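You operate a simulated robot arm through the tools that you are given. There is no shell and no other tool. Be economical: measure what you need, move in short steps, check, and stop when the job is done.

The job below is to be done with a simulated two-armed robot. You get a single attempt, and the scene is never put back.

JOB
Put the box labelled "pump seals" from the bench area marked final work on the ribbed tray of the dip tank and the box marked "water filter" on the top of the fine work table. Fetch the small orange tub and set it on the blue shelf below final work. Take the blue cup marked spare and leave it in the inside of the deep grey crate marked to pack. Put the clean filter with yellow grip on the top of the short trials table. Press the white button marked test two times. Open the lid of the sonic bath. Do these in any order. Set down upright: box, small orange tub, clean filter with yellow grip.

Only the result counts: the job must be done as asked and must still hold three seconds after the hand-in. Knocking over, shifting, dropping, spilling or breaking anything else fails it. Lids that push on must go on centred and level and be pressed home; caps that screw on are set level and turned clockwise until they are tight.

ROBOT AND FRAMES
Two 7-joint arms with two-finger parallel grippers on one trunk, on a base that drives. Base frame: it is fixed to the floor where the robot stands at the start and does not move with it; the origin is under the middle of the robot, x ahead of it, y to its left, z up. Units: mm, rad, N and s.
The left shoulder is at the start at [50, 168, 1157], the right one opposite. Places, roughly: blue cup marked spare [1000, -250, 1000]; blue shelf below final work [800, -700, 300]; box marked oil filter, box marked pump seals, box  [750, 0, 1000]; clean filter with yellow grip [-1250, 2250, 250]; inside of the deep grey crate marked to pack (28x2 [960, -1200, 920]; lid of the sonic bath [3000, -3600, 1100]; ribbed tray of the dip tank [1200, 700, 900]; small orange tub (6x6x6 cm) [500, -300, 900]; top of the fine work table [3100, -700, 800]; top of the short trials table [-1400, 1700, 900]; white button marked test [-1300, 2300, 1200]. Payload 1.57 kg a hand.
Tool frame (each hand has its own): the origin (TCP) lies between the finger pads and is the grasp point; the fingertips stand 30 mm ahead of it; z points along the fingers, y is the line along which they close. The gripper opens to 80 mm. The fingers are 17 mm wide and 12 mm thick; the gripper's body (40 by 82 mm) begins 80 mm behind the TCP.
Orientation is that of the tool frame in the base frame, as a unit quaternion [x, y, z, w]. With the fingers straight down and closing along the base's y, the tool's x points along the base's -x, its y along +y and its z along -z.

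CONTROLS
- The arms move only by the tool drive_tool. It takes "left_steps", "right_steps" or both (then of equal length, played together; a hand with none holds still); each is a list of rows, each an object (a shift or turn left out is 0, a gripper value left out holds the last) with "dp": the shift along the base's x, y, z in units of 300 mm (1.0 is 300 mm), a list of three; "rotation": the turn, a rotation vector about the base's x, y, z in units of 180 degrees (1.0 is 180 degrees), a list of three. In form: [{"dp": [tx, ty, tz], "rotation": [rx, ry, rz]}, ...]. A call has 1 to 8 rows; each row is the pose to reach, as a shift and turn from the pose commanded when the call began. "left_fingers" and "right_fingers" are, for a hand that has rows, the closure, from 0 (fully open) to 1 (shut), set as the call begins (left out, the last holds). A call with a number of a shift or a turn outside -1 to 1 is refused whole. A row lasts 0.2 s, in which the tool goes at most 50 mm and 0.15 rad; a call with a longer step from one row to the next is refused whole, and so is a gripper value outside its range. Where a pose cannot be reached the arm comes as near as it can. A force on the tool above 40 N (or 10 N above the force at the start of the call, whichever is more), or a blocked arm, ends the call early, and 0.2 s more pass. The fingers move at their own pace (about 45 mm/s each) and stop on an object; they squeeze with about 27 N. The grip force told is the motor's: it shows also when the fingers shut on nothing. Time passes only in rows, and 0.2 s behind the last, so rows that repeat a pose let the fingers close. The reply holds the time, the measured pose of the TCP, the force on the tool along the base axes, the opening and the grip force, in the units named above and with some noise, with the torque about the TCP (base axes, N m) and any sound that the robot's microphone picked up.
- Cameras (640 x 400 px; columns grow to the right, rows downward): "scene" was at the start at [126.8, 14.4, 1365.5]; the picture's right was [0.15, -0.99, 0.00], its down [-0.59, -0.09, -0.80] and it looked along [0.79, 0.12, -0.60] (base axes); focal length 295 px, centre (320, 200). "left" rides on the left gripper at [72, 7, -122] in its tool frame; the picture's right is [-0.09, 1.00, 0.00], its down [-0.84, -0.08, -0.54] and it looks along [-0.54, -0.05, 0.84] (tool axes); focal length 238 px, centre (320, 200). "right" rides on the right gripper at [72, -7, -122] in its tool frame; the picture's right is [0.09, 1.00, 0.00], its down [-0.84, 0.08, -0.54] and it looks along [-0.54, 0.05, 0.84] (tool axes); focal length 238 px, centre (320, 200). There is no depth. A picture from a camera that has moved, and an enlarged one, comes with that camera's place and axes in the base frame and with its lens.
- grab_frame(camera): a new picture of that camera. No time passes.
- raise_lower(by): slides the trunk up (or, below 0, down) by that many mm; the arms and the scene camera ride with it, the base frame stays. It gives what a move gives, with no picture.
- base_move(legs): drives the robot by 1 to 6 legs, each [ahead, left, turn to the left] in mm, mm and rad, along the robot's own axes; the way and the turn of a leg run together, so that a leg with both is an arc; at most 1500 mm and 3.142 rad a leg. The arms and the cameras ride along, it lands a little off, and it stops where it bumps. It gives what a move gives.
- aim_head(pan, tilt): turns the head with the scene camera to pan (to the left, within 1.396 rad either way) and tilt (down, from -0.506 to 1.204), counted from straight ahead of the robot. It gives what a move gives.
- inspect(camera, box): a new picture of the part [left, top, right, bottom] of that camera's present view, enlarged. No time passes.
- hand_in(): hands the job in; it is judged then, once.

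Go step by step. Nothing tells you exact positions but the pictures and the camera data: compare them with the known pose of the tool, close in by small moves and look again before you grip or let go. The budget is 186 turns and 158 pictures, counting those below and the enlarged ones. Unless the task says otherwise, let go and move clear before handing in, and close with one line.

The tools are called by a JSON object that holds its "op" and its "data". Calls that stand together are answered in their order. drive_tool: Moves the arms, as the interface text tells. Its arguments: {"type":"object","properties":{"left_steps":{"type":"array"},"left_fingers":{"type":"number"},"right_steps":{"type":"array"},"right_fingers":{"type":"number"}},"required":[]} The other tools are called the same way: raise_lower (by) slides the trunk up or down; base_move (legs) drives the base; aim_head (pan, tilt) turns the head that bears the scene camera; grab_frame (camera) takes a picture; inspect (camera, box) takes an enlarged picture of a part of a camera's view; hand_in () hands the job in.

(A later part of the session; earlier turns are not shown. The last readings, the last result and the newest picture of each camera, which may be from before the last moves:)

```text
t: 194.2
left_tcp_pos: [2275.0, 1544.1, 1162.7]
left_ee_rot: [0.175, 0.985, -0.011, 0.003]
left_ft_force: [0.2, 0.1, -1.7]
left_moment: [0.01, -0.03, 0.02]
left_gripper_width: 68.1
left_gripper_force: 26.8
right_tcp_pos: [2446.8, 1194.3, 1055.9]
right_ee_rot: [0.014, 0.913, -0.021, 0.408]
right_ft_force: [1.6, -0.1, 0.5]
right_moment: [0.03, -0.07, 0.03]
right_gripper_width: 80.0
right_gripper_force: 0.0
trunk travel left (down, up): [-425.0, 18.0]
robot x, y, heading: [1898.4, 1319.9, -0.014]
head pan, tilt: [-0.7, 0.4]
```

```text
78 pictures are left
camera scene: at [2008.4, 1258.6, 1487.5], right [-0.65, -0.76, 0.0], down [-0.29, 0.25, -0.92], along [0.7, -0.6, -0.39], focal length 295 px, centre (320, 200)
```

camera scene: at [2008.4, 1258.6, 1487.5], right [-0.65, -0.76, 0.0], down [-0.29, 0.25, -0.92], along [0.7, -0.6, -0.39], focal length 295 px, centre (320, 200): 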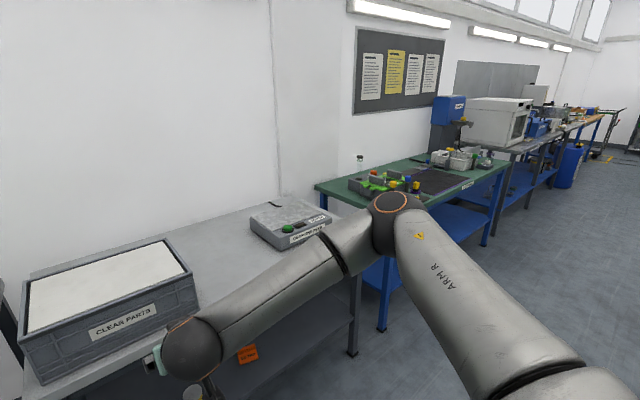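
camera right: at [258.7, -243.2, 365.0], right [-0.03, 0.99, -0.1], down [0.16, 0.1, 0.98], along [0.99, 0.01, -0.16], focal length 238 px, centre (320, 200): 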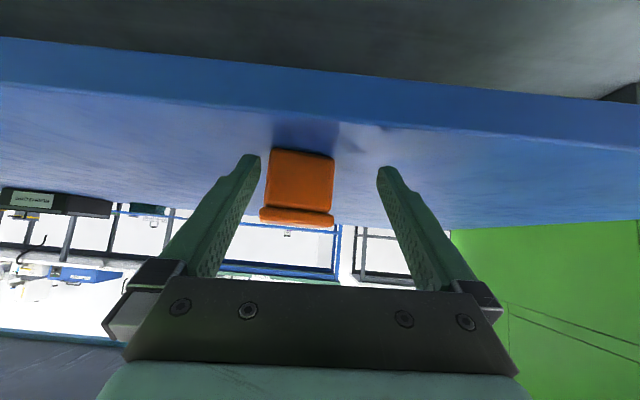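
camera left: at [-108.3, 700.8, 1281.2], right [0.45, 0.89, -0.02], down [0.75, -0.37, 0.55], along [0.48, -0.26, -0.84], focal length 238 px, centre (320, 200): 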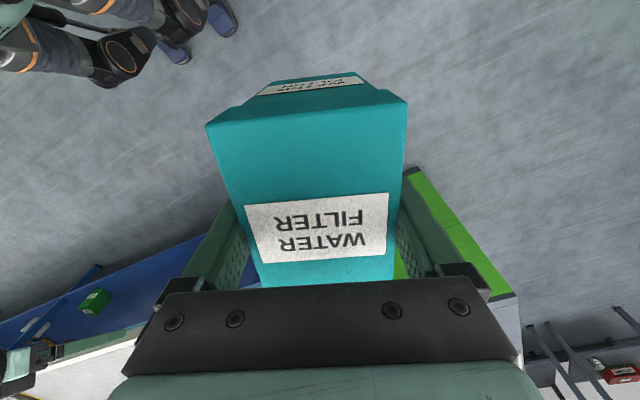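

{"op": "base_move", "data": {"legs": [[0, 0, 0.014], [0, -900, 0], [0, -800, 0]]}}

{"op": "aim_head", "data": {"pan": -0.2, "tilt": 0.5}}

{"op": "grab_frame", "data": {"camera": "scene"}}

```text
t: 203.3
left_tcp_pos: [2270.5, -167.1, 1163.0]
left_ee_rot: [0.173, 0.985, -0.01, 0.002]
left_ft_force: [0.5, -0.2, -1.7]
left_moment: [0.0, -0.01, 0.0]
left_gripper_width: 67.8
left_gripper_force: 27.1
right_tcp_pos: [2442.8, -516.8, 1056.0]
right_ee_rot: [0.011, 0.912, -0.019, 0.409]
right_ft_force: [0.0, 0.1, 0.5]
right_moment: [0.02, 0.0, 0.03]
right_gripper_width: 79.9
right_gripper_force: 0.0
trunk travel left (down, up): [-425.0, 18.0]
robot x, y, heading: [1889.8, -394.5, -0.011]
head pan, tilt: [-0.7, 0.4]
```

```text
t: 204.2
left_tcp_pos: [2270.1, -166.1, 1164.0]
left_ee_rot: [0.173, 0.985, -0.011, 0.001]
left_ft_force: [0.7, 0.4, -2.9]
left_moment: [-0.02, 0.02, 0.01]
left_gripper_width: 68.0
left_gripper_force: 26.7
right_tcp_pos: [2443.4, -516.3, 1056.2]
right_ee_rot: [0.011, 0.913, -0.02, 0.408]
right_ft_force: [-0.1, -0.2, 0.6]
right_moment: [0.0, 0.02, 0.02]
right_gripper_width: 79.9
right_gripper_force: 0.1
trunk travel left (down, up): [-425.0, 18.0]
robot x, y, heading: [1894.8, -394.9, -0.01]
head pan, tilt: [-0.201, 0.499]
```

```text
77 pictures are left
camera scene: at [2023.8, -413.1, 1478.4], right [-0.21, -0.98, 0.0], down [-0.47, 0.1, -0.88], along [0.86, -0.18, -0.48], focal length 295 px, centre (320, 200)
```

scene: 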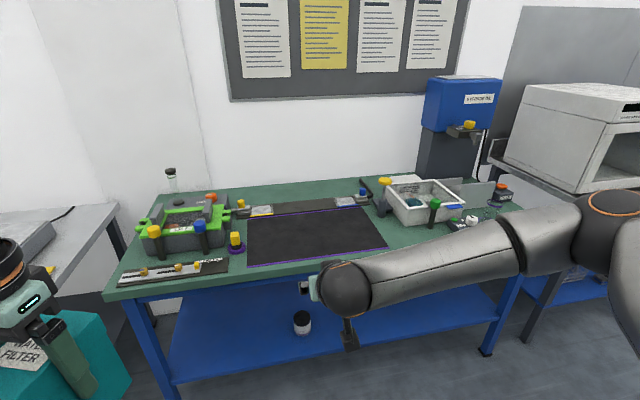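

{"op": "drive_tool", "data": {"right_steps": [{"dp": [-0.1, -0.02, 0.1]}, {"dp": [-0.2, -0.05, 0.2]}, {"dp": [-0.3, -0.08, 0.3]}, {"dp": [-0.4, -0.12, 0.36]}, {"dp": [-0.5, -0.15, 0.4]}]}}

{"op": "base_move", "data": {"legs": [[200, -650, 0]]}}

{"op": "aim_head", "data": {"pan": 0.15, "tilt": 0.6}}

{"op": "grab_frame", "data": {"camera": "scene"}}

```text
t: 205.4
left_tcp_pos: [2269.9, -167.0, 1164.2]
left_ee_rot: [0.173, 0.985, -0.01, 0.002]
left_ft_force: [0.5, 0.3, -2.2]
left_moment: [0.01, 0.03, -0.02]
left_gripper_width: 68.1
left_gripper_force: 27.3
right_tcp_pos: [2294.6, -562.5, 1177.1]
right_ee_rot: [0.011, 0.913, -0.019, 0.408]
right_ft_force: [0.1, -0.7, -0.5]
right_moment: [-0.03, 0.02, -0.02]
right_gripper_width: 79.9
right_gripper_force: 0.1
trunk travel left (down, up): [-425.0, 18.0]
robot x, y, heading: [1894.3, -397.7, -0.013]
head pan, tilt: [-0.201, 0.499]
```

```text
t: 209.1
left_tcp_pos: [2467.1, -794.5, 1163.8]
left_ee_rot: [0.165, 0.986, -0.01, 0.002]
left_ft_force: [0.7, -0.9, -1.9]
left_moment: [-0.01, 0.01, 0.0]
left_gripper_width: 67.9
left_gripper_force: 26.8
right_tcp_pos: [2499.6, -1189.7, 1177.2]
right_ee_rot: [0.003, 0.913, -0.016, 0.408]
right_ft_force: [-0.1, 0.0, -0.3]
right_moment: [-0.01, -0.02, 0.01]
right_gripper_width: 79.7
right_gripper_force: 0.1
trunk travel left (down, up): [-425.0, 18.0]
robot x, y, heading: [2095.3, -1028.8, 0.009]
head pan, tilt: [-0.201, 0.499]
```

```text
t: 209.9
left_tcp_pos: [2466.5, -793.5, 1162.4]
left_ee_rot: [0.165, 0.986, -0.011, 0.001]
left_ft_force: [0.1, -0.2, -2.4]
left_moment: [-0.02, 0.02, -0.03]
left_gripper_width: 68.0
left_gripper_force: 27.0
right_tcp_pos: [2498.5, -1190.3, 1177.2]
right_ee_rot: [0.003, 0.913, -0.016, 0.409]
right_ft_force: [0.5, 0.0, -0.7]
right_moment: [0.05, 0.0, -0.02]
right_gripper_width: 80.0
right_gripper_force: 0.1
trunk travel left (down, up): [-425.0, 18.0]
robot x, y, heading: [2095.3, -1028.8, 0.013]
head pan, tilt: [0.15, 0.6]
```

```text
76 pictures are left
camera scene: at [2223.0, -1013.4, 1469.3], right [0.16, -0.99, 0.0], down [-0.56, -0.09, -0.83], along [0.82, 0.13, -0.56], focal length 295 px, centre (320, 200)
```

scene: 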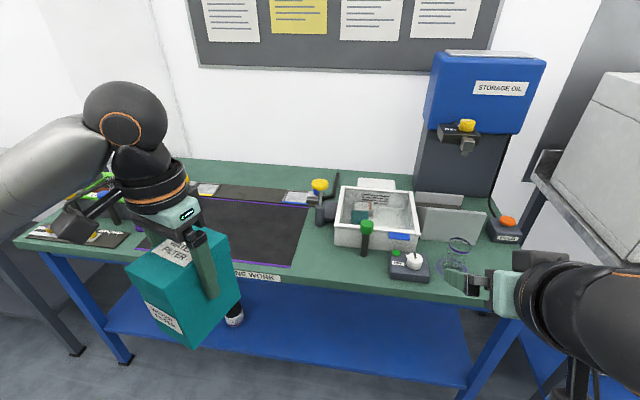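

Label "FINE WORK" confirmed; table top z≈800, free spot near (2850,-960). Turning the box's long side along y and driving in.

{"op": "drive_tool", "data": {"left_steps": [{"dp": [0, 0, 0], "rotation": [0, 0, -0.045]}, {"dp": [0, 0, 0], "rotation": [0, 0, -0.09]}, {"dp": [0, 0, 0], "rotation": [0, 0, -0.135]}, {"dp": [0, -0.05, 0], "rotation": [0, 0, -0.18]}, {"dp": [0, -0.1, 0], "rotation": [0, 0, -0.225]}, {"dp": [0, -0.2, 0], "rotation": [0, 0, -0.27]}, {"dp": [0, -0.3, 0], "rotation": [0, 0, -0.315]}, {"dp": [0, -0.4, 0], "rotation": [0, 0, -0.36]}]}}

{"op": "raise_lower", "data": {"by": -100}}

{"op": "base_move", "data": {"legs": [[300, 0, 0]]}}

{"op": "grab_frame", "data": {"camera": "scene"}}

{"op": "grab_frame", "data": {"camera": "left"}}

```text
t: 211.7
left_tcp_pos: [2469.5, -915.0, 1163.5]
left_ee_rot: [0.67, 0.743, -0.008, -0.004]
left_ft_force: [-0.5, 0.4, -2.9]
left_moment: [0.0, 0.01, 0.0]
left_gripper_width: 67.9
left_gripper_force: 27.0
right_tcp_pos: [2497.9, -1191.4, 1177.4]
right_ee_rot: [0.004, 0.913, -0.016, 0.409]
right_ft_force: [-0.6, 0.2, -0.9]
right_moment: [-0.03, 0.01, 0.04]
right_gripper_width: 80.0
right_gripper_force: 0.1
trunk travel left (down, up): [-425.0, 18.0]
robot x, y, heading: [2098.6, -1029.1, 0.008]
head pan, tilt: [0.15, 0.6]
```

```text
t: 213.0
left_tcp_pos: [2469.2, -914.2, 1063.8]
left_ee_rot: [0.667, 0.745, -0.01, -0.004]
left_ft_force: [-0.4, 0.7, -2.5]
left_moment: [0.0, -0.01, 0.0]
left_gripper_width: 67.9
left_gripper_force: 27.4
right_tcp_pos: [2498.1, -1189.6, 1077.3]
right_ee_rot: [0.004, 0.913, -0.016, 0.409]
right_ft_force: [0.6, 0.3, 0.1]
right_moment: [0.01, -0.01, -0.01]
right_gripper_width: 80.1
right_gripper_force: 0.1
trunk travel left (down, up): [-325.0, 118.0]
robot x, y, heading: [2093.5, -1031.2, 0.005]
head pan, tilt: [0.15, 0.6]
```

```text
t: 215.1
left_tcp_pos: [2772.0, -912.3, 1063.1]
left_ee_rot: [0.668, 0.744, -0.009, -0.004]
left_ft_force: [-0.9, -1.1, -3.5]
left_moment: [0.02, -0.02, 0.0]
left_gripper_width: 67.7
left_gripper_force: 26.3
right_tcp_pos: [2802.1, -1187.7, 1076.3]
right_ee_rot: [0.003, 0.913, -0.016, 0.409]
right_ft_force: [-0.4, 0.3, 0.3]
right_moment: [0.01, 0.02, 0.0]
right_gripper_width: 79.9
right_gripper_force: 0.0
trunk travel left (down, up): [-325.0, 118.0]
robot x, y, heading: [2397.4, -1027.2, 0.011]
head pan, tilt: [0.15, 0.6]
```

```text
75 pictures are left
camera scene: at [2526.9, -1011.3, 1369.2], right [0.16, -0.99, 0.0], down [-0.56, -0.09, -0.82], along [0.81, 0.13, -0.57], focal length 295 px, centre (320, 200)
```

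scene: 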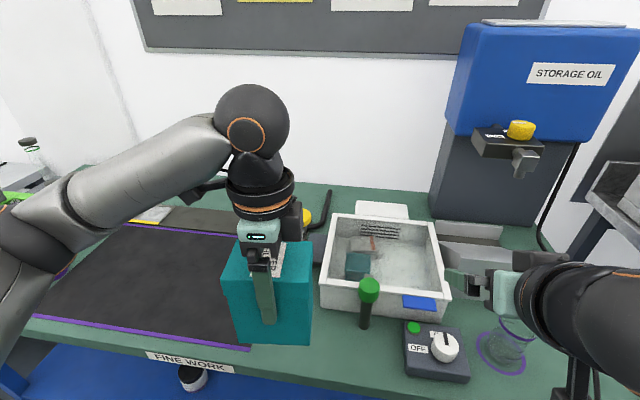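

```text
74 pictures are left
camera left: at [2773.6, -839.1, 1184.3], right [1.0, 0.02, -0.02], down [0.02, -0.84, 0.55], along [-0.01, -0.55, -0.84], focal length 238 px, centre (320, 200)
```

left: 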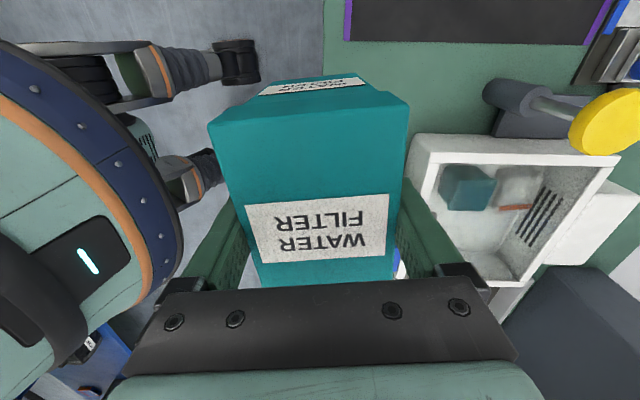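

{"op": "drive_tool", "data": {"left_steps": [{"dp": [0.13, -0.04, 0]}, {"dp": [0.253, -0.043, 0]}, {"dp": [0.253, -0.043, -0.15]}, {"dp": [0.253, -0.043, -0.3]}, {"dp": [0.253, -0.043, -0.42]}]}}

{"op": "grab_frame", "data": {"camera": "scene"}}

```text
t: 216.3
left_tcp_pos: [2848.4, -925.0, 935.8]
left_ee_rot: [0.668, 0.744, -0.008, -0.003]
left_ft_force: [0.7, 0.8, -2.7]
left_moment: [0.01, 0.0, -0.01]
left_gripper_width: 68.2
left_gripper_force: 26.8
right_tcp_pos: [2802.5, -1188.5, 1076.8]
right_ee_rot: [0.003, 0.913, -0.016, 0.408]
right_ft_force: [0.1, -0.2, 0.3]
right_moment: [0.01, -0.04, -0.02]
right_gripper_width: 79.9
right_gripper_force: 0.1
trunk travel left (down, up): [-325.0, 118.0]
robot x, y, heading: [2397.3, -1028.0, 0.006]
head pan, tilt: [0.15, 0.6]
```

```text
73 pictures are left
camera scene: at [2526.5, -1011.1, 1369.3], right [0.16, -0.99, 0.0], down [-0.56, -0.09, -0.82], along [0.81, 0.13, -0.57], focal length 295 px, centre (320, 200)
```

scene: 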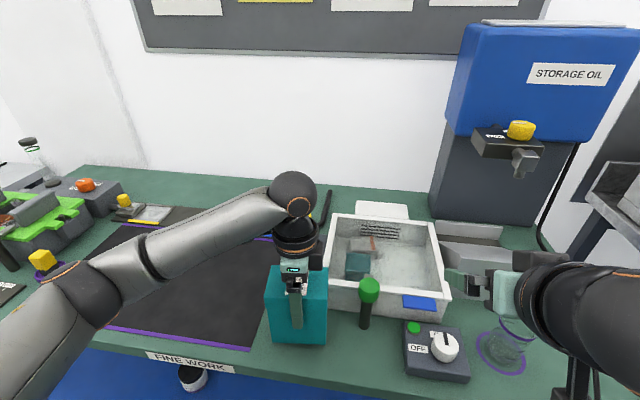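

{"op": "drive_tool", "data": {"left_steps": [{"dp": [0, 0, -0.03]}, {"dp": [0, 0, -0.06]}, {"dp": [0, 0, -0.08]}, {"dp": [0, 0, -0.1]}, {"dp": [0, 0, -0.12]}, {"dp": [0, 0, -0.14]}, {"dp": [0, 0, -0.16]}, {"dp": [0, 0, -0.18]}]}}

{"op": "grab_frame", "data": {"camera": "left"}}

```text
t: 218.1
left_tcp_pos: [2847.6, -926.3, 887.5]
left_ee_rot: [0.667, 0.745, -0.008, 0.001]
left_ft_force: [0.5, -1.9, 30.3]
left_moment: [0.13, -1.06, -0.22]
left_gripper_width: 68.0
left_gripper_force: 26.2
right_tcp_pos: [2798.9, -1188.4, 1078.0]
right_ee_rot: [0.004, 0.912, -0.016, 0.409]
right_ft_force: [0.3, 0.6, -0.3]
right_moment: [0.04, 0.0, -0.02]
right_gripper_width: 79.9
right_gripper_force: 0.0
trunk travel left (down, up): [-325.0, 118.0]
robot x, y, heading: [2399.6, -1025.9, 0.008]
head pan, tilt: [0.15, 0.6]
```

```text
72 pictures are left
camera left: at [2848.0, -852.3, 1008.1], right [1.0, 0.02, -0.01], down [0.02, -0.83, 0.55], along [0.0, -0.55, -0.83], focal length 238 px, centre (320, 200)
```

left: 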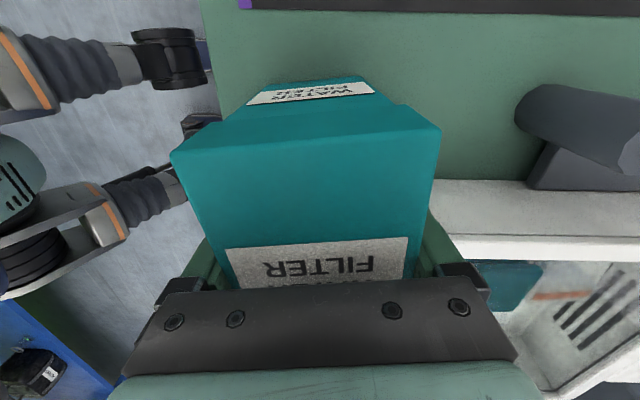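

{"op": "drive_tool", "data": {"left_steps": [{"dp": [0, 0, 0.01]}, {"dp": [0, 0, 0.018]}]}}

{"op": "drive_tool", "data": {"left_steps": [{"dp": [0, 0, 0]}, {"dp": [0, 0, 0]}, {"dp": [0, 0, 0.05]}, {"dp": [0, 0, 0.15]}, {"dp": [0, 0, 0.3]}, {"dp": [0, 0, 0.45]}, {"dp": [0, 0, 0.6]}], "left_fingers": 0}}

{"op": "grab_frame", "data": {"camera": "left"}}

{"op": "grab_frame", "data": {"camera": "scene"}}

```text
t: 218.7
left_tcp_pos: [2845.5, -924.0, 888.7]
left_ee_rot: [0.667, 0.745, -0.009, -0.005]
left_ft_force: [5.0, -3.1, 4.8]
left_moment: [-0.56, -0.63, 0.1]
left_gripper_width: 67.8
left_gripper_force: 26.3
right_tcp_pos: [2801.4, -1186.6, 1077.1]
right_ee_rot: [0.003, 0.913, -0.015, 0.408]
right_ft_force: [-0.2, 0.3, 0.3]
right_moment: [0.03, -0.02, 0.01]
right_gripper_width: 80.0
right_gripper_force: 0.0
trunk travel left (down, up): [-325.0, 118.0]
robot x, y, heading: [2398.6, -1025.4, 0.005]
head pan, tilt: [0.15, 0.6]
```

```text
t: 220.3
left_tcp_pos: [2845.1, -922.7, 1070.6]
left_ee_rot: [0.668, 0.744, -0.009, -0.005]
left_ft_force: [-0.3, -0.2, 0.0]
left_moment: [-0.05, 0.0, 0.01]
left_gripper_width: 80.0
left_gripper_force: 0.1
right_tcp_pos: [2802.5, -1187.4, 1076.5]
right_ee_rot: [0.004, 0.913, -0.016, 0.408]
right_ft_force: [0.1, 0.0, -0.2]
right_moment: [0.0, -0.04, 0.0]
right_gripper_width: 79.9
right_gripper_force: 0.0
trunk travel left (down, up): [-325.0, 118.0]
robot x, y, heading: [2399.2, -1025.6, 0.009]
head pan, tilt: [0.15, 0.6]
```

```text
71 pictures are left
camera left: at [2846.8, -850.1, 1191.5], right [1.0, 0.02, -0.02], down [0.02, -0.84, 0.55], along [-0.01, -0.55, -0.84], focal length 238 px, centre (320, 200)
```

left: 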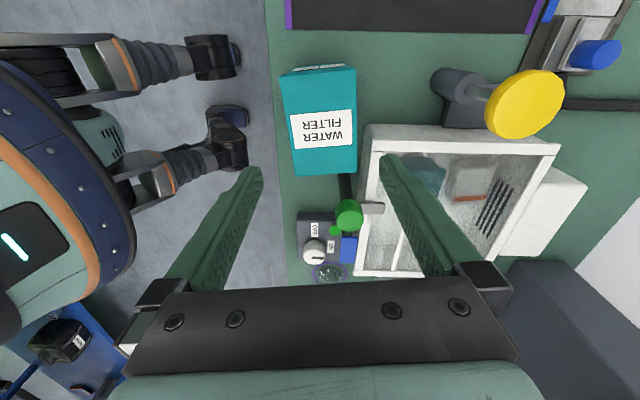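

```text
70 pictures are left
camera scene: at [2525.8, -1011.5, 1369.3], right [0.16, -0.99, 0.0], down [-0.56, -0.09, -0.83], along [0.82, 0.13, -0.56], focal length 295 px, centre (320, 200)
```

scene: 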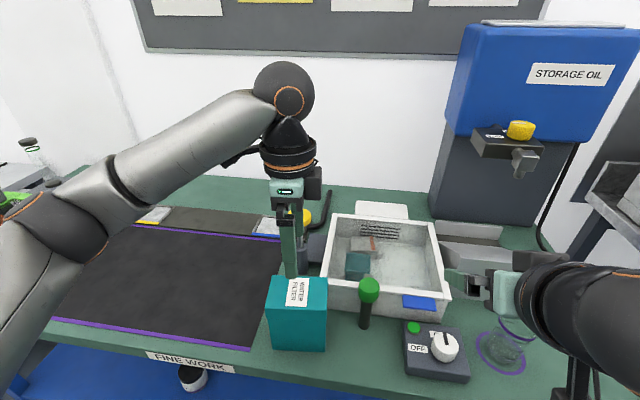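

Water filter is placed upright. Now the cup: back off, turn to face the bench from behind.

{"op": "raise_lower", "data": {"by": 100}}

{"op": "base_move", "data": {"legs": [[-450, 0, 0], [0, 0, 3.135], [0, -750, 0]]}}

{"op": "aim_head", "data": {"pan": 0.0, "tilt": 0.6}}

{"op": "grab_frame", "data": {"camera": "scene"}}

```text
t: 221.6
left_tcp_pos: [2844.8, -923.4, 1170.1]
left_ee_rot: [0.668, 0.744, -0.01, -0.004]
left_ft_force: [0.1, 0.4, 0.2]
left_moment: [0.02, 0.04, 0.02]
left_gripper_width: 80.1
left_gripper_force: 0.0
right_tcp_pos: [2802.1, -1188.1, 1178.0]
right_ee_rot: [0.003, 0.913, -0.015, 0.409]
right_ft_force: [-0.4, -1.3, 0.1]
right_moment: [0.01, 0.01, 0.03]
right_gripper_width: 80.0
right_gripper_force: 0.0
trunk travel left (down, up): [-425.0, 18.0]
robot x, y, heading: [2392.2, -1025.3, 0.006]
head pan, tilt: [0.15, 0.6]
```

```text
t: 235.5
left_tcp_pos: [1468.7, -392.9, 1169.8]
left_ee_rot: [0.761, -0.648, 0.005, -0.009]
left_ft_force: [-0.1, 0.3, 0.0]
left_moment: [0.04, -0.01, -0.02]
left_gripper_width: 79.8
left_gripper_force: 0.0
right_tcp_pos: [1499.0, -127.5, 1177.0]
right_ee_rot: [0.912, 0.021, -0.409, -0.004]
right_ft_force: [0.5, 0.8, 0.4]
right_moment: [0.02, 0.03, -0.02]
right_gripper_width: 80.0
right_gripper_force: 0.2
trunk travel left (down, up): [-425.0, 18.0]
robot x, y, heading: [1912.3, -268.9, -3.089]
head pan, tilt: [0.15, 0.6]
```

```text
t: 236.2
left_tcp_pos: [1468.1, -393.7, 1169.8]
left_ee_rot: [0.761, -0.649, 0.003, -0.01]
left_ft_force: [0.4, -0.3, 0.7]
left_moment: [0.01, 0.03, -0.01]
left_gripper_width: 79.9
left_gripper_force: 0.1
right_tcp_pos: [1499.8, -127.4, 1177.8]
right_ee_rot: [0.913, 0.019, -0.408, -0.006]
right_ft_force: [0.2, -0.6, -0.2]
right_moment: [-0.03, 0.02, -0.01]
right_gripper_width: 80.1
right_gripper_force: 0.0
trunk travel left (down, up): [-425.0, 18.0]
robot x, y, heading: [1912.4, -268.3, -3.081]
head pan, tilt: [0.0, 0.6]
```

```text
69 pictures are left
camera scene: at [1783.6, -273.8, 1469.3], right [-0.06, 1.0, 0.0], down [0.56, 0.03, -0.83], along [-0.82, -0.05, -0.56], focal length 295 px, centre (320, 200)
```

scene: 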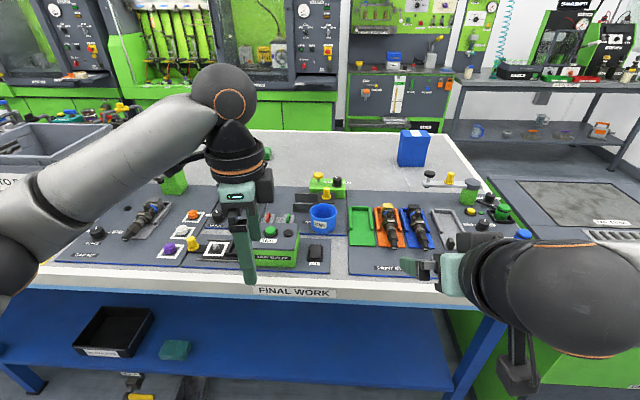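

{"op": "inspect", "data": {"camera": "scene", "box": [240, 170, 400, 280]}}

```text
3.64 times, centred on (320, 225) of scene
camera zoom: at [1783.6, -273.8, 1469.3], right [-0.06, 1.0, 0.0], down [0.56, 0.03, -0.83], along [-0.82, -0.05, -0.56], focal length 1072 px, centre (320, 109)
```

zoom: 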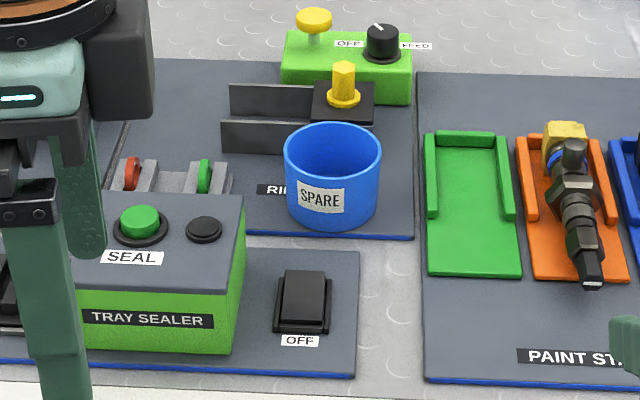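

The "SPARE" cup is at about (1090,-306), ~80 mm wide, so I'll pinch its near wall. Driving closer.

{"op": "base_move", "data": {"legs": [[0, 0, -0.06], [265, 0, 0]]}}

{"op": "grab_frame", "data": {"camera": "left"}}

{"op": "grab_frame", "data": {"camera": "scene"}}

```text
t: 238.5
left_tcp_pos: [1196.4, -368.4, 1168.8]
left_ee_rot: [0.742, -0.67, 0.004, -0.009]
left_ft_force: [-0.7, 0.8, -0.6]
left_moment: [-0.02, -0.01, -0.03]
left_gripper_width: 80.0
left_gripper_force: 0.1
right_tcp_pos: [1240.5, -103.4, 1177.3]
right_ee_rot: [0.913, -0.007, -0.408, -0.019]
right_ft_force: [0.3, 0.8, -0.4]
right_moment: [0.0, 0.0, 0.01]
right_gripper_width: 80.0
right_gripper_force: 0.1
trunk travel left (down, up): [-425.0, 18.0]
robot x, y, heading: [1642.8, -265.6, -3.14]
head pan, tilt: [0.0, 0.6]
```

```text
67 pictures are left
camera left: at [1194.6, -441.7, 1290.8], right [-1.0, -0.01, -0.02], down [-0.02, 0.84, 0.55], along [0.01, 0.55, -0.84], focal length 238 px, centre (320, 200)
```

left: 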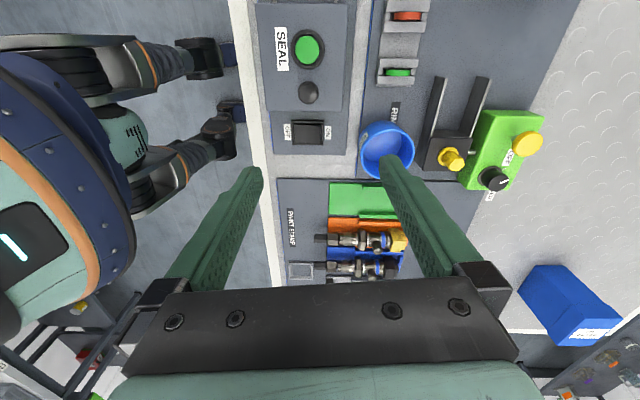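

```text
66 pictures are left
camera scene: at [1516.4, -266.2, 1469.2], right [0.0, 1.0, 0.0], down [0.57, 0.0, -0.82], along [-0.82, 0.0, -0.57], focal length 295 px, centre (320, 200)
```

scene: 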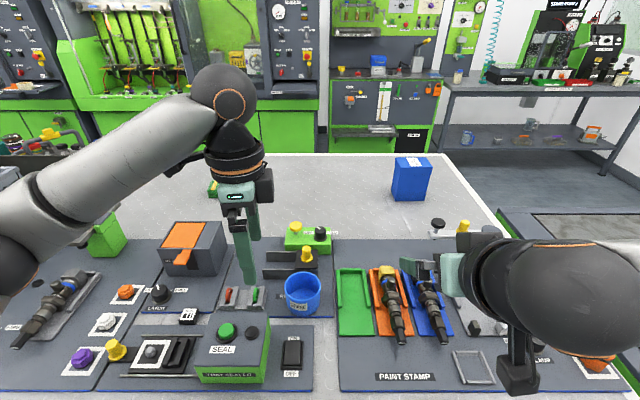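

{"op": "drive_tool", "data": {"left_steps": [{"dp": [-0.1, 0.1, 0]}, {"dp": [-0.21, 0.213, -0.02]}, {"dp": [-0.21, 0.213, -0.18]}, {"dp": [-0.21, 0.213, -0.34]}, {"dp": [-0.21, 0.213, -0.5]}], "left_fingers": 0.5}}

{"op": "grab_frame", "data": {"camera": "left"}}

{"op": "inspect", "data": {"camera": "scene", "box": [200, 200, 400, 340]}}

```text
t: 239.7
left_tcp_pos: [1132.8, -305.1, 1020.8]
left_ee_rot: [0.742, -0.671, 0.003, -0.009]
left_ft_force: [-0.9, 0.5, -0.2]
left_moment: [-0.03, 0.0, 0.02]
left_gripper_width: 40.1
left_gripper_force: 0.1
right_tcp_pos: [1241.5, -103.8, 1178.1]
right_ee_rot: [0.913, -0.007, -0.408, -0.018]
right_ft_force: [0.3, -0.1, 0.3]
right_moment: [0.01, -0.03, 0.0]
right_gripper_width: 80.1
right_gripper_force: 0.0
trunk travel left (down, up): [-425.0, 18.0]
robot x, y, heading: [1647.7, -266.9, -3.14]
head pan, tilt: [0.0, 0.6]
```

```text
65 pictures are left
camera left: at [1130.7, -378.4, 1140.9], right [-1.0, -0.01, -0.02], down [-0.02, 0.84, 0.55], along [0.01, 0.55, -0.84], focal length 238 px, centre (320, 200)
```

left: 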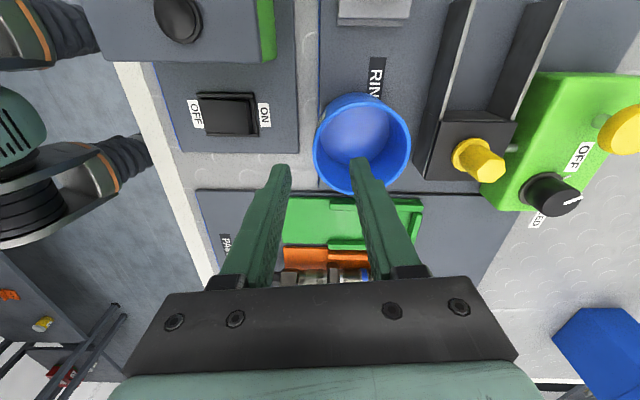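

```text
2.86 times, centred on (300, 270) of scene
camera zoom: at [1516.9, -266.5, 1469.3], right [0.0, 1.0, 0.0], down [0.57, 0.0, -0.82], along [-0.82, 0.0, -0.57], focal length 842 px, centre (377, 0)
```

zoom: 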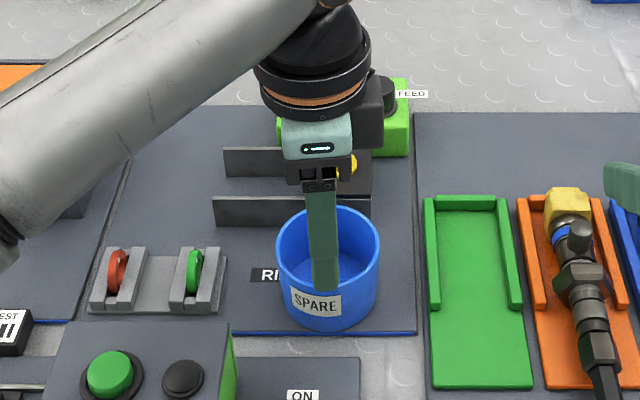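

{"op": "drive_tool", "data": {"left_steps": [{"dp": [0.005, 0, -0.1]}, {"dp": [0.01, 0, -0.17]}, {"dp": [0.01, 0, -0.21]}]}}

{"op": "grab_frame", "data": {"camera": "left"}}

{"op": "inspect", "data": {"camera": "scene", "box": [240, 240, 360, 340]}}

```text
t: 240.5
left_tcp_pos: [1134.8, -304.0, 959.2]
left_ee_rot: [0.742, -0.67, 0.004, -0.009]
left_ft_force: [-0.7, 0.8, -0.2]
left_moment: [0.01, -0.01, 0.01]
left_gripper_width: 40.0
left_gripper_force: 0.2
right_tcp_pos: [1242.0, -103.2, 1176.6]
right_ee_rot: [0.913, -0.006, -0.407, -0.017]
right_ft_force: [0.1, 0.8, 0.9]
right_moment: [0.01, -0.02, -0.04]
right_gripper_width: 80.1
right_gripper_force: 0.0
trunk travel left (down, up): [-425.0, 18.0]
robot x, y, heading: [1644.0, -269.6, -3.138]
head pan, tilt: [0.0, 0.6]
```

```text
63 pictures are left
camera left: at [1135.1, -378.0, 1079.7], right [-1.0, -0.01, -0.02], down [-0.02, 0.84, 0.55], along [0.01, 0.55, -0.84], focal length 238 px, centre (320, 200)
```

left: 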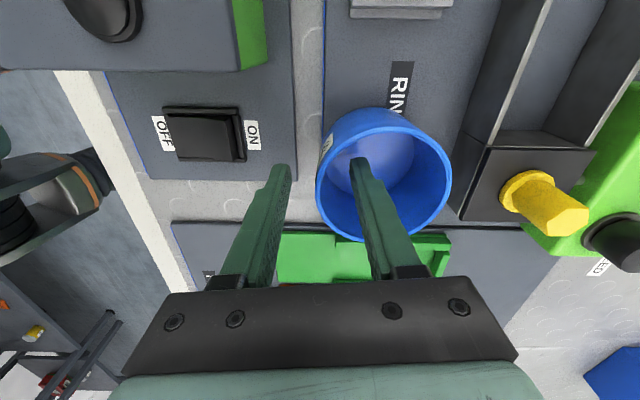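

```text
4.00 times, centred on (300, 290) of scene
camera zoom: at [1517.0, -266.3, 1469.3], right [0.0, 1.0, 0.0], down [0.57, 0.0, -0.82], along [-0.82, 0.0, -0.57], focal length 1179 px, centre (400, -160)
```

zoom: 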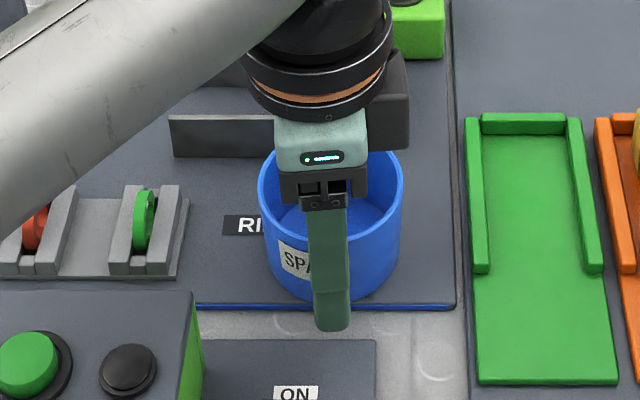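

{"op": "drive_tool", "data": {"left_steps": [{"dp": [0.01, -0.015, -0.015]}, {"dp": [0.01, -0.015, -0.03]}]}}

{"op": "drive_tool", "data": {"left_steps": [{"dp": [0, 0, 0]}, {"dp": [0, 0, 0]}, {"dp": [0, 0, 0]}, {"dp": [0, 0, 0]}], "left_fingers": 1}}

{"op": "grab_frame", "data": {"camera": "left"}}

```text
t: 241.1
left_tcp_pos: [1138.7, -307.8, 950.0]
left_ee_rot: [0.742, -0.67, 0.003, -0.008]
left_ft_force: [0.2, 0.0, 0.1]
left_moment: [0.02, -0.01, -0.02]
left_gripper_width: 40.0
left_gripper_force: 0.0
right_tcp_pos: [1242.2, -102.9, 1177.6]
right_ee_rot: [0.913, -0.007, -0.408, -0.018]
right_ft_force: [-0.4, 0.3, 1.0]
right_moment: [0.0, 0.02, -0.05]
right_gripper_width: 80.0
right_gripper_force: 0.0
trunk travel left (down, up): [-425.0, 18.0]
robot x, y, heading: [1642.1, -265.1, -3.141]
head pan, tilt: [0.0, 0.6]
```

```text
t: 242.1
left_tcp_pos: [1137.7, -307.5, 951.0]
left_ee_rot: [0.742, -0.671, 0.001, -0.008]
left_ft_force: [-3.0, 2.8, 7.9]
left_moment: [0.07, 0.67, -0.15]
left_gripper_width: 5.7
left_gripper_force: 25.4
right_tcp_pos: [1242.9, -104.9, 1176.7]
right_ee_rot: [0.913, -0.006, -0.409, -0.016]
right_ft_force: [-0.1, 0.0, -0.3]
right_moment: [-0.02, -0.02, -0.02]
right_gripper_width: 80.1
right_gripper_force: 0.1
trunk travel left (down, up): [-425.0, 18.0]
robot x, y, heading: [1641.5, -264.9, -3.145]
head pan, tilt: [0.0, 0.6]
```

```text
61 pictures are left
camera left: at [1138.4, -381.2, 1071.8], right [-1.0, -0.01, -0.01], down [-0.01, 0.83, 0.55], along [0.01, 0.55, -0.83], focal length 238 px, centre (320, 200)
```

left: 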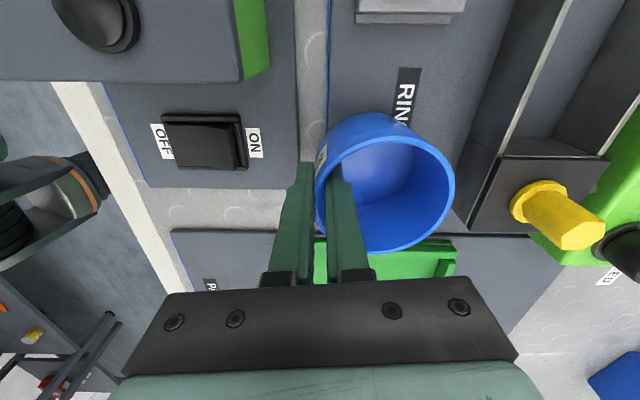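

Cup wall gripped. Lifting.

{"op": "drive_tool", "data": {"left_steps": [{"dp": [0, 0, 0.06]}, {"dp": [0, 0, 0.2]}, {"dp": [0, 0, 0.36]}, {"dp": [0, 0, 0.52]}, {"dp": [0, 0, 0.68]}]}}

{"op": "grab_frame", "data": {"camera": "left"}}

{"op": "aim_head", "data": {"pan": 0.8, "tilt": 0.6}}

{"op": "grab_frame", "data": {"camera": "scene"}}

```text
t: 243.3
left_tcp_pos: [1135.7, -309.0, 1152.9]
left_ee_rot: [0.743, -0.67, 0.004, -0.009]
left_ft_force: [0.7, 1.2, -0.9]
left_moment: [0.01, 0.02, 0.02]
left_gripper_width: 4.9
left_gripper_force: 25.0
right_tcp_pos: [1242.4, -103.9, 1176.8]
right_ee_rot: [0.913, -0.006, -0.408, -0.017]
right_ft_force: [0.7, -0.5, -0.5]
right_moment: [0.0, 0.02, -0.02]
right_gripper_width: 79.9
right_gripper_force: 0.0
trunk travel left (down, up): [-425.0, 18.0]
robot x, y, heading: [1644.8, -268.9, -3.142]
head pan, tilt: [0.0, 0.6]
```

```text
60 pictures are left
camera left: at [1136.1, -382.9, 1273.3], right [-1.0, -0.01, -0.02], down [-0.02, 0.84, 0.55], along [0.01, 0.55, -0.84], focal length 238 px, centre (320, 200)
```

left: 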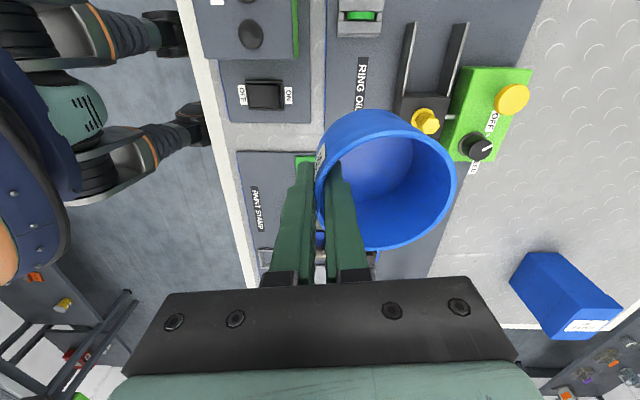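

```text
t: 244.5
left_tcp_pos: [1136.3, -309.6, 1151.8]
left_ee_rot: [0.742, -0.671, 0.004, -0.009]
left_ft_force: [0.5, -0.8, -1.0]
left_moment: [-0.01, -0.01, -0.02]
left_gripper_width: 4.6
left_gripper_force: 25.3
right_tcp_pos: [1242.3, -104.3, 1177.4]
right_ee_rot: [0.913, -0.006, -0.408, -0.017]
right_ft_force: [0.0, -0.2, 0.1]
right_moment: [0.01, 0.01, 0.05]
right_gripper_width: 79.9
right_gripper_force: 0.0
trunk travel left (down, up): [-425.0, 18.0]
robot x, y, heading: [1645.2, -266.1, -3.14]
head pan, tilt: [0.799, 0.6]
```

```text
59 pictures are left
camera scene: at [1543.9, -329.5, 1469.3], right [-0.72, 0.7, 0.0], down [0.39, 0.41, -0.83], along [-0.58, -0.59, -0.56], focal length 295 px, centre (320, 200)
```

scene: 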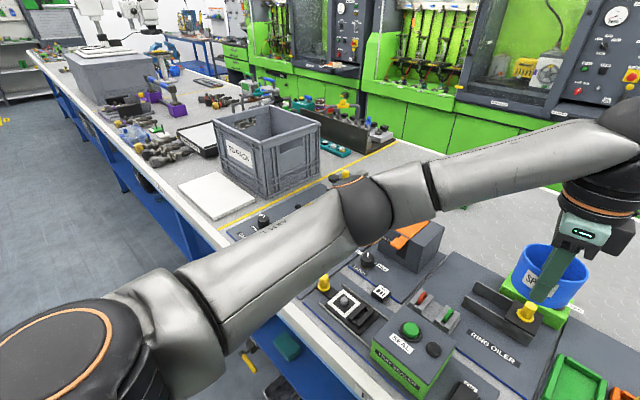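

{"op": "base_move", "data": {"legs": [[-230, 0, 0], [0, 850, 0]]}}

{"op": "aim_head", "data": {"pan": 0.1, "tilt": 0.6}}

{"op": "grab_frame", "data": {"camera": "scene"}}

```text
t: 250.3
left_tcp_pos: [1356.1, -1136.3, 1151.8]
left_ee_rot: [0.734, -0.679, 0.004, -0.01]
left_ft_force: [0.6, -0.5, -0.1]
left_moment: [0.0, 0.0, 0.0]
left_gripper_width: 4.5
left_gripper_force: 25.7
right_tcp_pos: [1466.6, -934.8, 1177.4]
right_ee_rot: [0.912, -0.017, -0.408, -0.022]
right_ft_force: [-0.8, 0.1, 0.3]
right_moment: [-0.04, 0.01, -0.02]
right_gripper_width: 80.1
right_gripper_force: 0.1
trunk travel left (down, up): [-425.0, 18.0]
robot x, y, heading: [1869.7, -1109.6, 3.122]
head pan, tilt: [0.799, 0.6]
```

```text
t: 251.3
left_tcp_pos: [1355.8, -1137.0, 1152.1]
left_ee_rot: [0.733, -0.68, 0.004, -0.01]
left_ft_force: [-0.3, -0.2, -0.4]
left_moment: [-0.02, -0.01, -0.02]
left_gripper_width: 4.5
left_gripper_force: 25.0
right_tcp_pos: [1466.7, -934.4, 1177.2]
right_ee_rot: [0.912, -0.018, -0.408, -0.022]
right_ft_force: [0.4, 0.2, 0.0]
right_moment: [0.01, -0.02, 0.02]
right_gripper_width: 80.0
right_gripper_force: 0.0
trunk travel left (down, up): [-425.0, 18.0]
robot x, y, heading: [1862.3, -1108.9, 3.115]
head pan, tilt: [0.099, 0.6]
```

```text
58 pictures are left
camera scene: at [1737.5, -1112.3, 1469.3], right [-0.08, 1.0, 0.0], down [0.56, 0.04, -0.83], along [-0.82, -0.06, -0.56], focal length 295 px, centre (320, 200)
```

scene: 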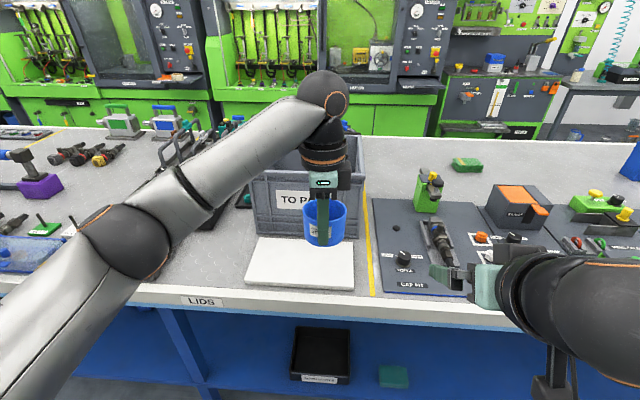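

{"op": "raise_lower", "data": {"by": 17}}

{"op": "drive_tool", "data": {"left_steps": [{"dp": [0, -0.06, 0.1]}, {"dp": [0, -0.13, 0.2]}]}}

{"op": "base_move", "data": {"legs": [[0, 0, 0.026], [265, 0, 0]]}}

{"op": "grab_frame", "data": {"camera": "left"}}

{"op": "grab_frame", "data": {"camera": "scene"}}

```text
t: 252.0
left_tcp_pos: [1355.8, -1137.1, 1169.0]
left_ee_rot: [0.734, -0.679, 0.004, -0.009]
left_ft_force: [0.2, 0.1, 0.4]
left_moment: [0.02, -0.02, 0.02]
left_gripper_width: 4.4
left_gripper_force: 24.8
right_tcp_pos: [1466.1, -934.3, 1194.4]
right_ee_rot: [0.912, -0.018, -0.408, -0.022]
right_ft_force: [-0.1, 0.0, -0.5]
right_moment: [-0.02, 0.02, -0.02]
right_gripper_width: 79.9
right_gripper_force: 0.1
trunk travel left (down, up): [-442.0, 1.0]
robot x, y, heading: [1862.1, -1106.5, 3.119]
head pan, tilt: [0.099, 0.6]
```

```text
t: 252.6
left_tcp_pos: [1354.9, -1176.1, 1228.8]
left_ee_rot: [0.734, -0.679, 0.004, -0.01]
left_ft_force: [-0.3, 1.2, -0.6]
left_moment: [-0.01, -0.02, 0.02]
left_gripper_width: 4.5
left_gripper_force: 25.1
right_tcp_pos: [1466.9, -934.7, 1194.8]
right_ee_rot: [0.913, -0.018, -0.408, -0.023]
right_ft_force: [0.1, -0.1, -0.1]
right_moment: [-0.02, -0.01, -0.01]
right_gripper_width: 80.2
right_gripper_force: 0.2
trunk travel left (down, up): [-442.0, 1.0]
robot x, y, heading: [1863.9, -1109.8, 3.112]
head pan, tilt: [0.099, 0.6]
```

```text
t: 254.8
left_tcp_pos: [1098.1, -1189.8, 1228.5]
left_ee_rot: [0.743, -0.669, 0.004, -0.009]
left_ft_force: [0.2, -0.5, -1.1]
left_moment: [-0.02, -0.03, 0.02]
left_gripper_width: 4.7
left_gripper_force: 25.6
right_tcp_pos: [1202.1, -946.1, 1193.6]
right_ee_rot: [0.913, -0.005, -0.408, -0.017]
right_ft_force: [-0.1, -0.1, -1.0]
right_moment: [-0.01, -0.01, -0.02]
right_gripper_width: 80.0
right_gripper_force: 0.0
trunk travel left (down, up): [-442.0, 1.0]
robot x, y, heading: [1606.4, -1108.1, -3.139]
head pan, tilt: [0.099, 0.6]
```

```text
57 pictures are left
camera left: at [1096.5, -1263.9, 1349.4], right [-1.0, -0.01, -0.02], down [-0.02, 0.84, 0.55], along [0.01, 0.55, -0.84], focal length 238 px, centre (320, 200)
```

left: 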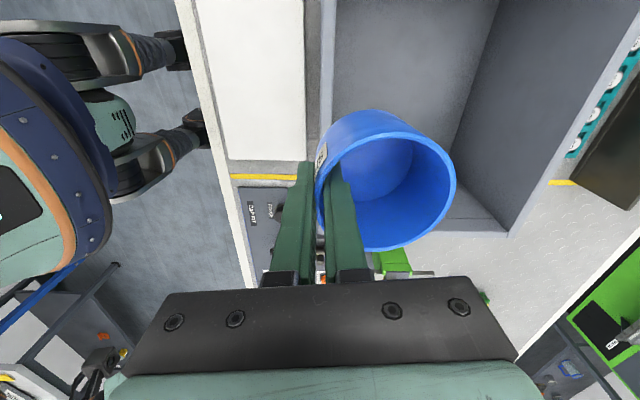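

```text
56 pictures are left
camera scene: at [1478.1, -1116.6, 1486.2], right [-0.1, 0.99, 0.0], down [0.56, 0.06, -0.82], along [-0.82, -0.09, -0.57], focal length 295 px, centre (320, 200)
```

scene: 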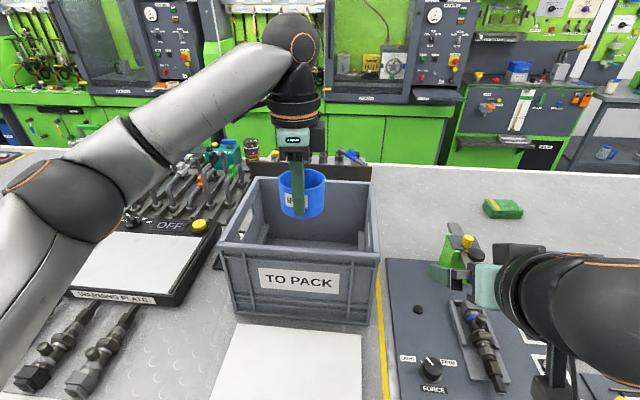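

{"op": "drive_tool", "data": {"left_steps": [{"dp": [-0.14, 0.03, 0]}, {"dp": [-0.277, 0.067, 0]}, {"dp": [-0.277, 0.067, -0.15]}, {"dp": [-0.277, 0.067, -0.3]}, {"dp": [-0.277, 0.067, -0.45]}, {"dp": [-0.277, 0.067, -0.58]}]}}

{"op": "grab_frame", "data": {"camera": "left"}}

{"op": "grab_frame", "data": {"camera": "scene"}}

```text
t: 256.2
left_tcp_pos: [1006.8, -1167.3, 1055.0]
left_ee_rot: [0.743, -0.669, 0.005, -0.008]
left_ft_force: [0.7, 1.0, -0.8]
left_moment: [0.03, 0.0, -0.03]
left_gripper_width: 4.5
left_gripper_force: 25.0
left hand out of reach, approached as far as the arm can: row 2, 4, 5, 6
right_tcp_pos: [1203.1, -945.8, 1192.9]
right_ee_rot: [0.913, -0.005, -0.408, -0.016]
right_ft_force: [0.0, 0.0, -0.4]
right_moment: [0.01, -0.02, 0.04]
right_gripper_width: 80.1
right_gripper_force: 0.0
trunk travel left (down, up): [-442.0, 1.0]
robot x, y, heading: [1607.8, -1109.2, -3.139]
head pan, tilt: [0.099, 0.6]
```

```text
55 pictures are left
camera left: at [1005.3, -1241.3, 1176.3], right [-1.0, -0.01, -0.02], down [-0.02, 0.84, 0.55], along [0.01, 0.55, -0.84], focal length 238 px, centre (320, 200)
```

left: 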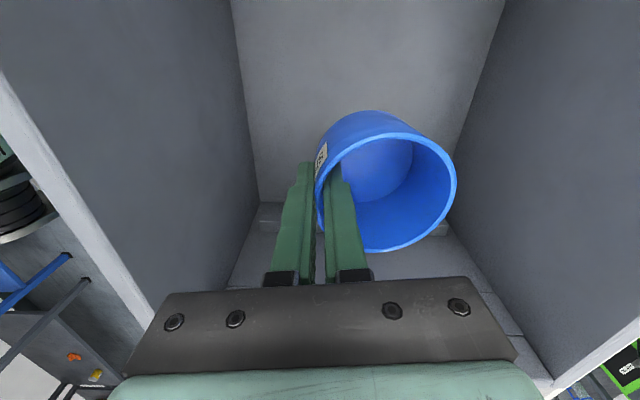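

```text
54 pictures are left
camera scene: at [1478.7, -1116.4, 1486.3], right [-0.1, 0.99, 0.0], down [0.56, 0.06, -0.82], along [-0.82, -0.09, -0.57], focal length 295 px, centre (320, 200)
```

scene: 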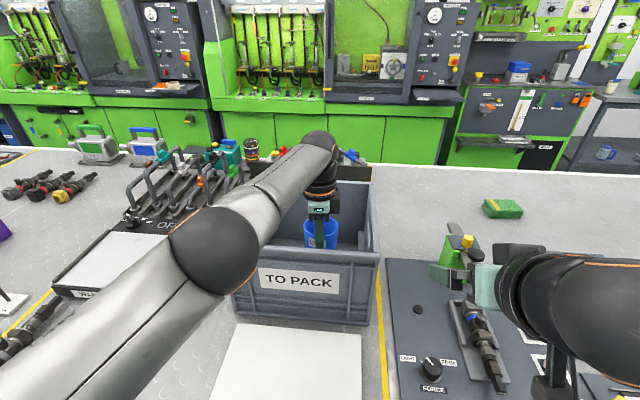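

{"op": "drive_tool", "data": {"left_steps": [{"dp": [0.08, 0, 0]}]}}

{"op": "base_move", "data": {"legs": [[25, 0, 0]]}}

{"op": "drive_tool", "data": {"left_steps": [{"dp": [0, 0, -0.08]}, {"dp": [0, 0, -0.16]}, {"dp": [0, 0, -0.22]}]}}

{"op": "grab_frame", "data": {"camera": "left"}}

{"op": "grab_frame", "data": {"camera": "scene"}}

```text
t: 256.6
left_tcp_pos: [1008.2, -1164.4, 1055.6]
left_ee_rot: [0.743, -0.669, 0.005, -0.008]
left_ft_force: [0.8, 0.2, -0.1]
left_moment: [0.02, -0.01, -0.03]
left_gripper_width: 4.3
left_gripper_force: 25.0
left hand out of reach, approached as far as the arm can: row 1
right_tcp_pos: [1201.7, -946.0, 1193.8]
right_ee_rot: [0.912, -0.005, -0.409, -0.016]
right_ft_force: [-0.8, -0.2, 0.8]
right_moment: [0.02, 0.03, 0.0]
right_gripper_width: 80.2
right_gripper_force: 0.1
trunk travel left (down, up): [-442.0, 1.0]
robot x, y, heading: [1606.3, -1106.6, -3.14]
head pan, tilt: [0.099, 0.6]
```

```text
t: 257.4
left_tcp_pos: [997.8, -1164.8, 1054.4]
left_ee_rot: [0.743, -0.669, 0.004, -0.009]
left_ft_force: [-1.1, 0.4, -0.7]
left_moment: [0.05, -0.04, 0.0]
left_gripper_width: 4.2
left_gripper_force: 24.8
right_tcp_pos: [1193.7, -945.2, 1192.2]
right_ee_rot: [0.913, -0.005, -0.408, -0.016]
right_ft_force: [0.1, 0.3, 0.1]
right_moment: [0.01, -0.03, 0.01]
right_gripper_width: 79.8
right_gripper_force: 0.1
trunk travel left (down, up): [-442.0, 1.0]
robot x, y, heading: [1595.1, -1108.8, -3.142]
head pan, tilt: [0.099, 0.6]
```

```text
t: 258.2
left_tcp_pos: [1001.8, -1166.3, 989.6]
left_ee_rot: [0.743, -0.669, 0.005, -0.01]
left_ft_force: [-0.3, 0.5, -0.4]
left_moment: [-0.02, -0.03, 0.02]
left_gripper_width: 4.1
left_gripper_force: 24.8
left hand out of reach, approached as far as the arm can: row 3
right_tcp_pos: [1194.5, -945.8, 1193.5]
right_ee_rot: [0.913, -0.006, -0.408, -0.017]
right_ft_force: [0.1, -0.2, -0.4]
right_moment: [0.0, -0.01, 0.02]
right_gripper_width: 80.0
right_gripper_force: 0.0
trunk travel left (down, up): [-442.0, 1.0]
robot x, y, heading: [1598.5, -1107.8, -3.141]
head pan, tilt: [0.099, 0.6]
```

```text
53 pictures are left
camera left: at [1002.0, -1239.5, 1110.3], right [-1.0, -0.01, -0.02], down [-0.02, 0.84, 0.55], along [0.01, 0.55, -0.84], focal length 238 px, centre (320, 200)
```

left: 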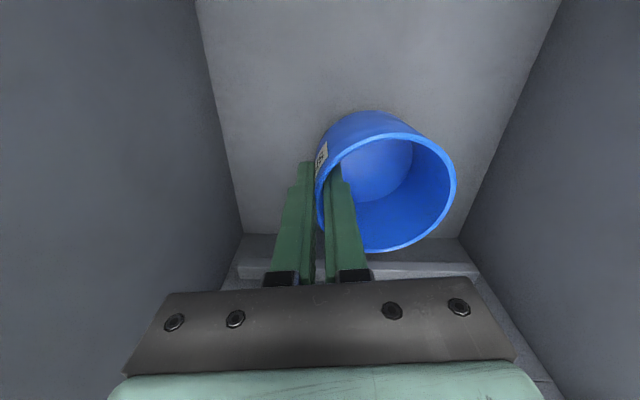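

```text
52 pictures are left
camera scene: at [1470.1, -1116.5, 1486.3], right [-0.1, 0.99, 0.0], down [0.56, 0.06, -0.82], along [-0.82, -0.08, -0.57], focal length 295 px, centre (320, 200)
```

scene: 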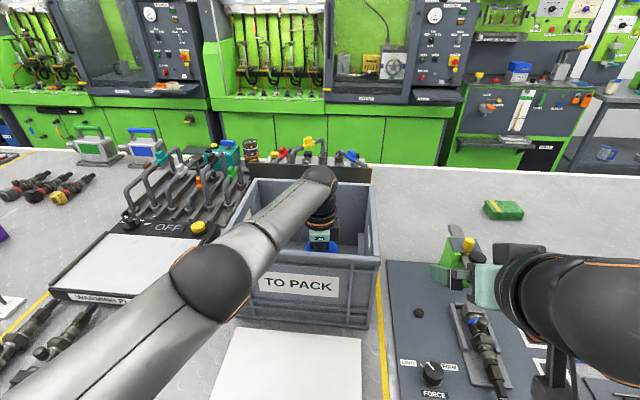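

{"op": "raise_lower", "data": {"by": -22}}

{"op": "grab_frame", "data": {"camera": "left"}}

{"op": "inspect", "data": {"camera": "scene", "box": [190, 150, 400, 320]}}

```text
t: 258.9
left_tcp_pos: [1003.7, -1166.6, 967.5]
left_ee_rot: [0.743, -0.669, 0.004, -0.009]
left_ft_force: [0.3, -0.1, 0.4]
left_moment: [-0.02, 0.01, -0.02]
left_gripper_width: 4.2
left_gripper_force: 25.1
right_tcp_pos: [1195.5, -945.7, 1171.4]
right_ee_rot: [0.913, -0.006, -0.408, -0.017]
right_ft_force: [0.5, 0.9, 0.1]
right_moment: [0.02, 0.01, -0.01]
right_gripper_width: 79.9
right_gripper_force: 0.0
trunk travel left (down, up): [-420.0, 23.0]
robot x, y, heading: [1594.6, -1107.9, -3.138]
head pan, tilt: [0.099, 0.6]
```

```text
51 pictures are left
camera left: at [1002.4, -1239.6, 1088.7], right [-1.0, -0.01, -0.02], down [-0.02, 0.84, 0.55], along [0.01, 0.55, -0.84], focal length 238 px, centre (320, 200)
```

left: 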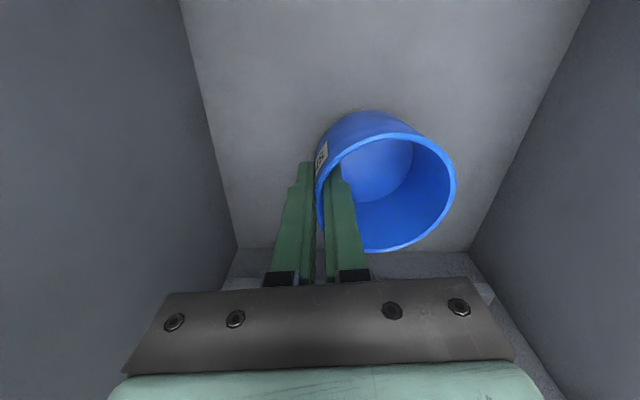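

```text
2.35 times, centred on (295, 235) of scene
camera zoom: at [1470.7, -1116.6, 1464.3], right [-0.1, 0.99, 0.0], down [0.56, 0.06, -0.83], along [-0.82, -0.08, -0.56], focal length 693 px, centre (379, 118)
```

zoom: 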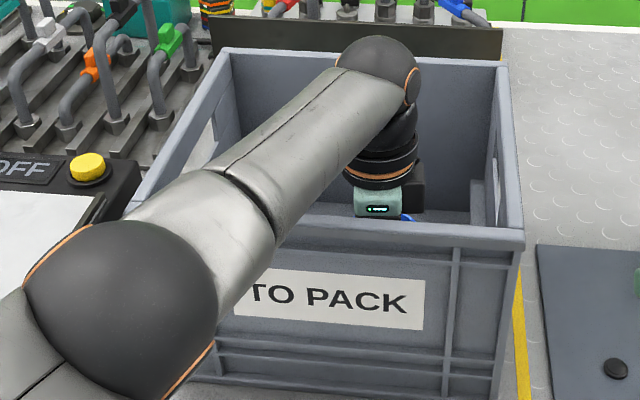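

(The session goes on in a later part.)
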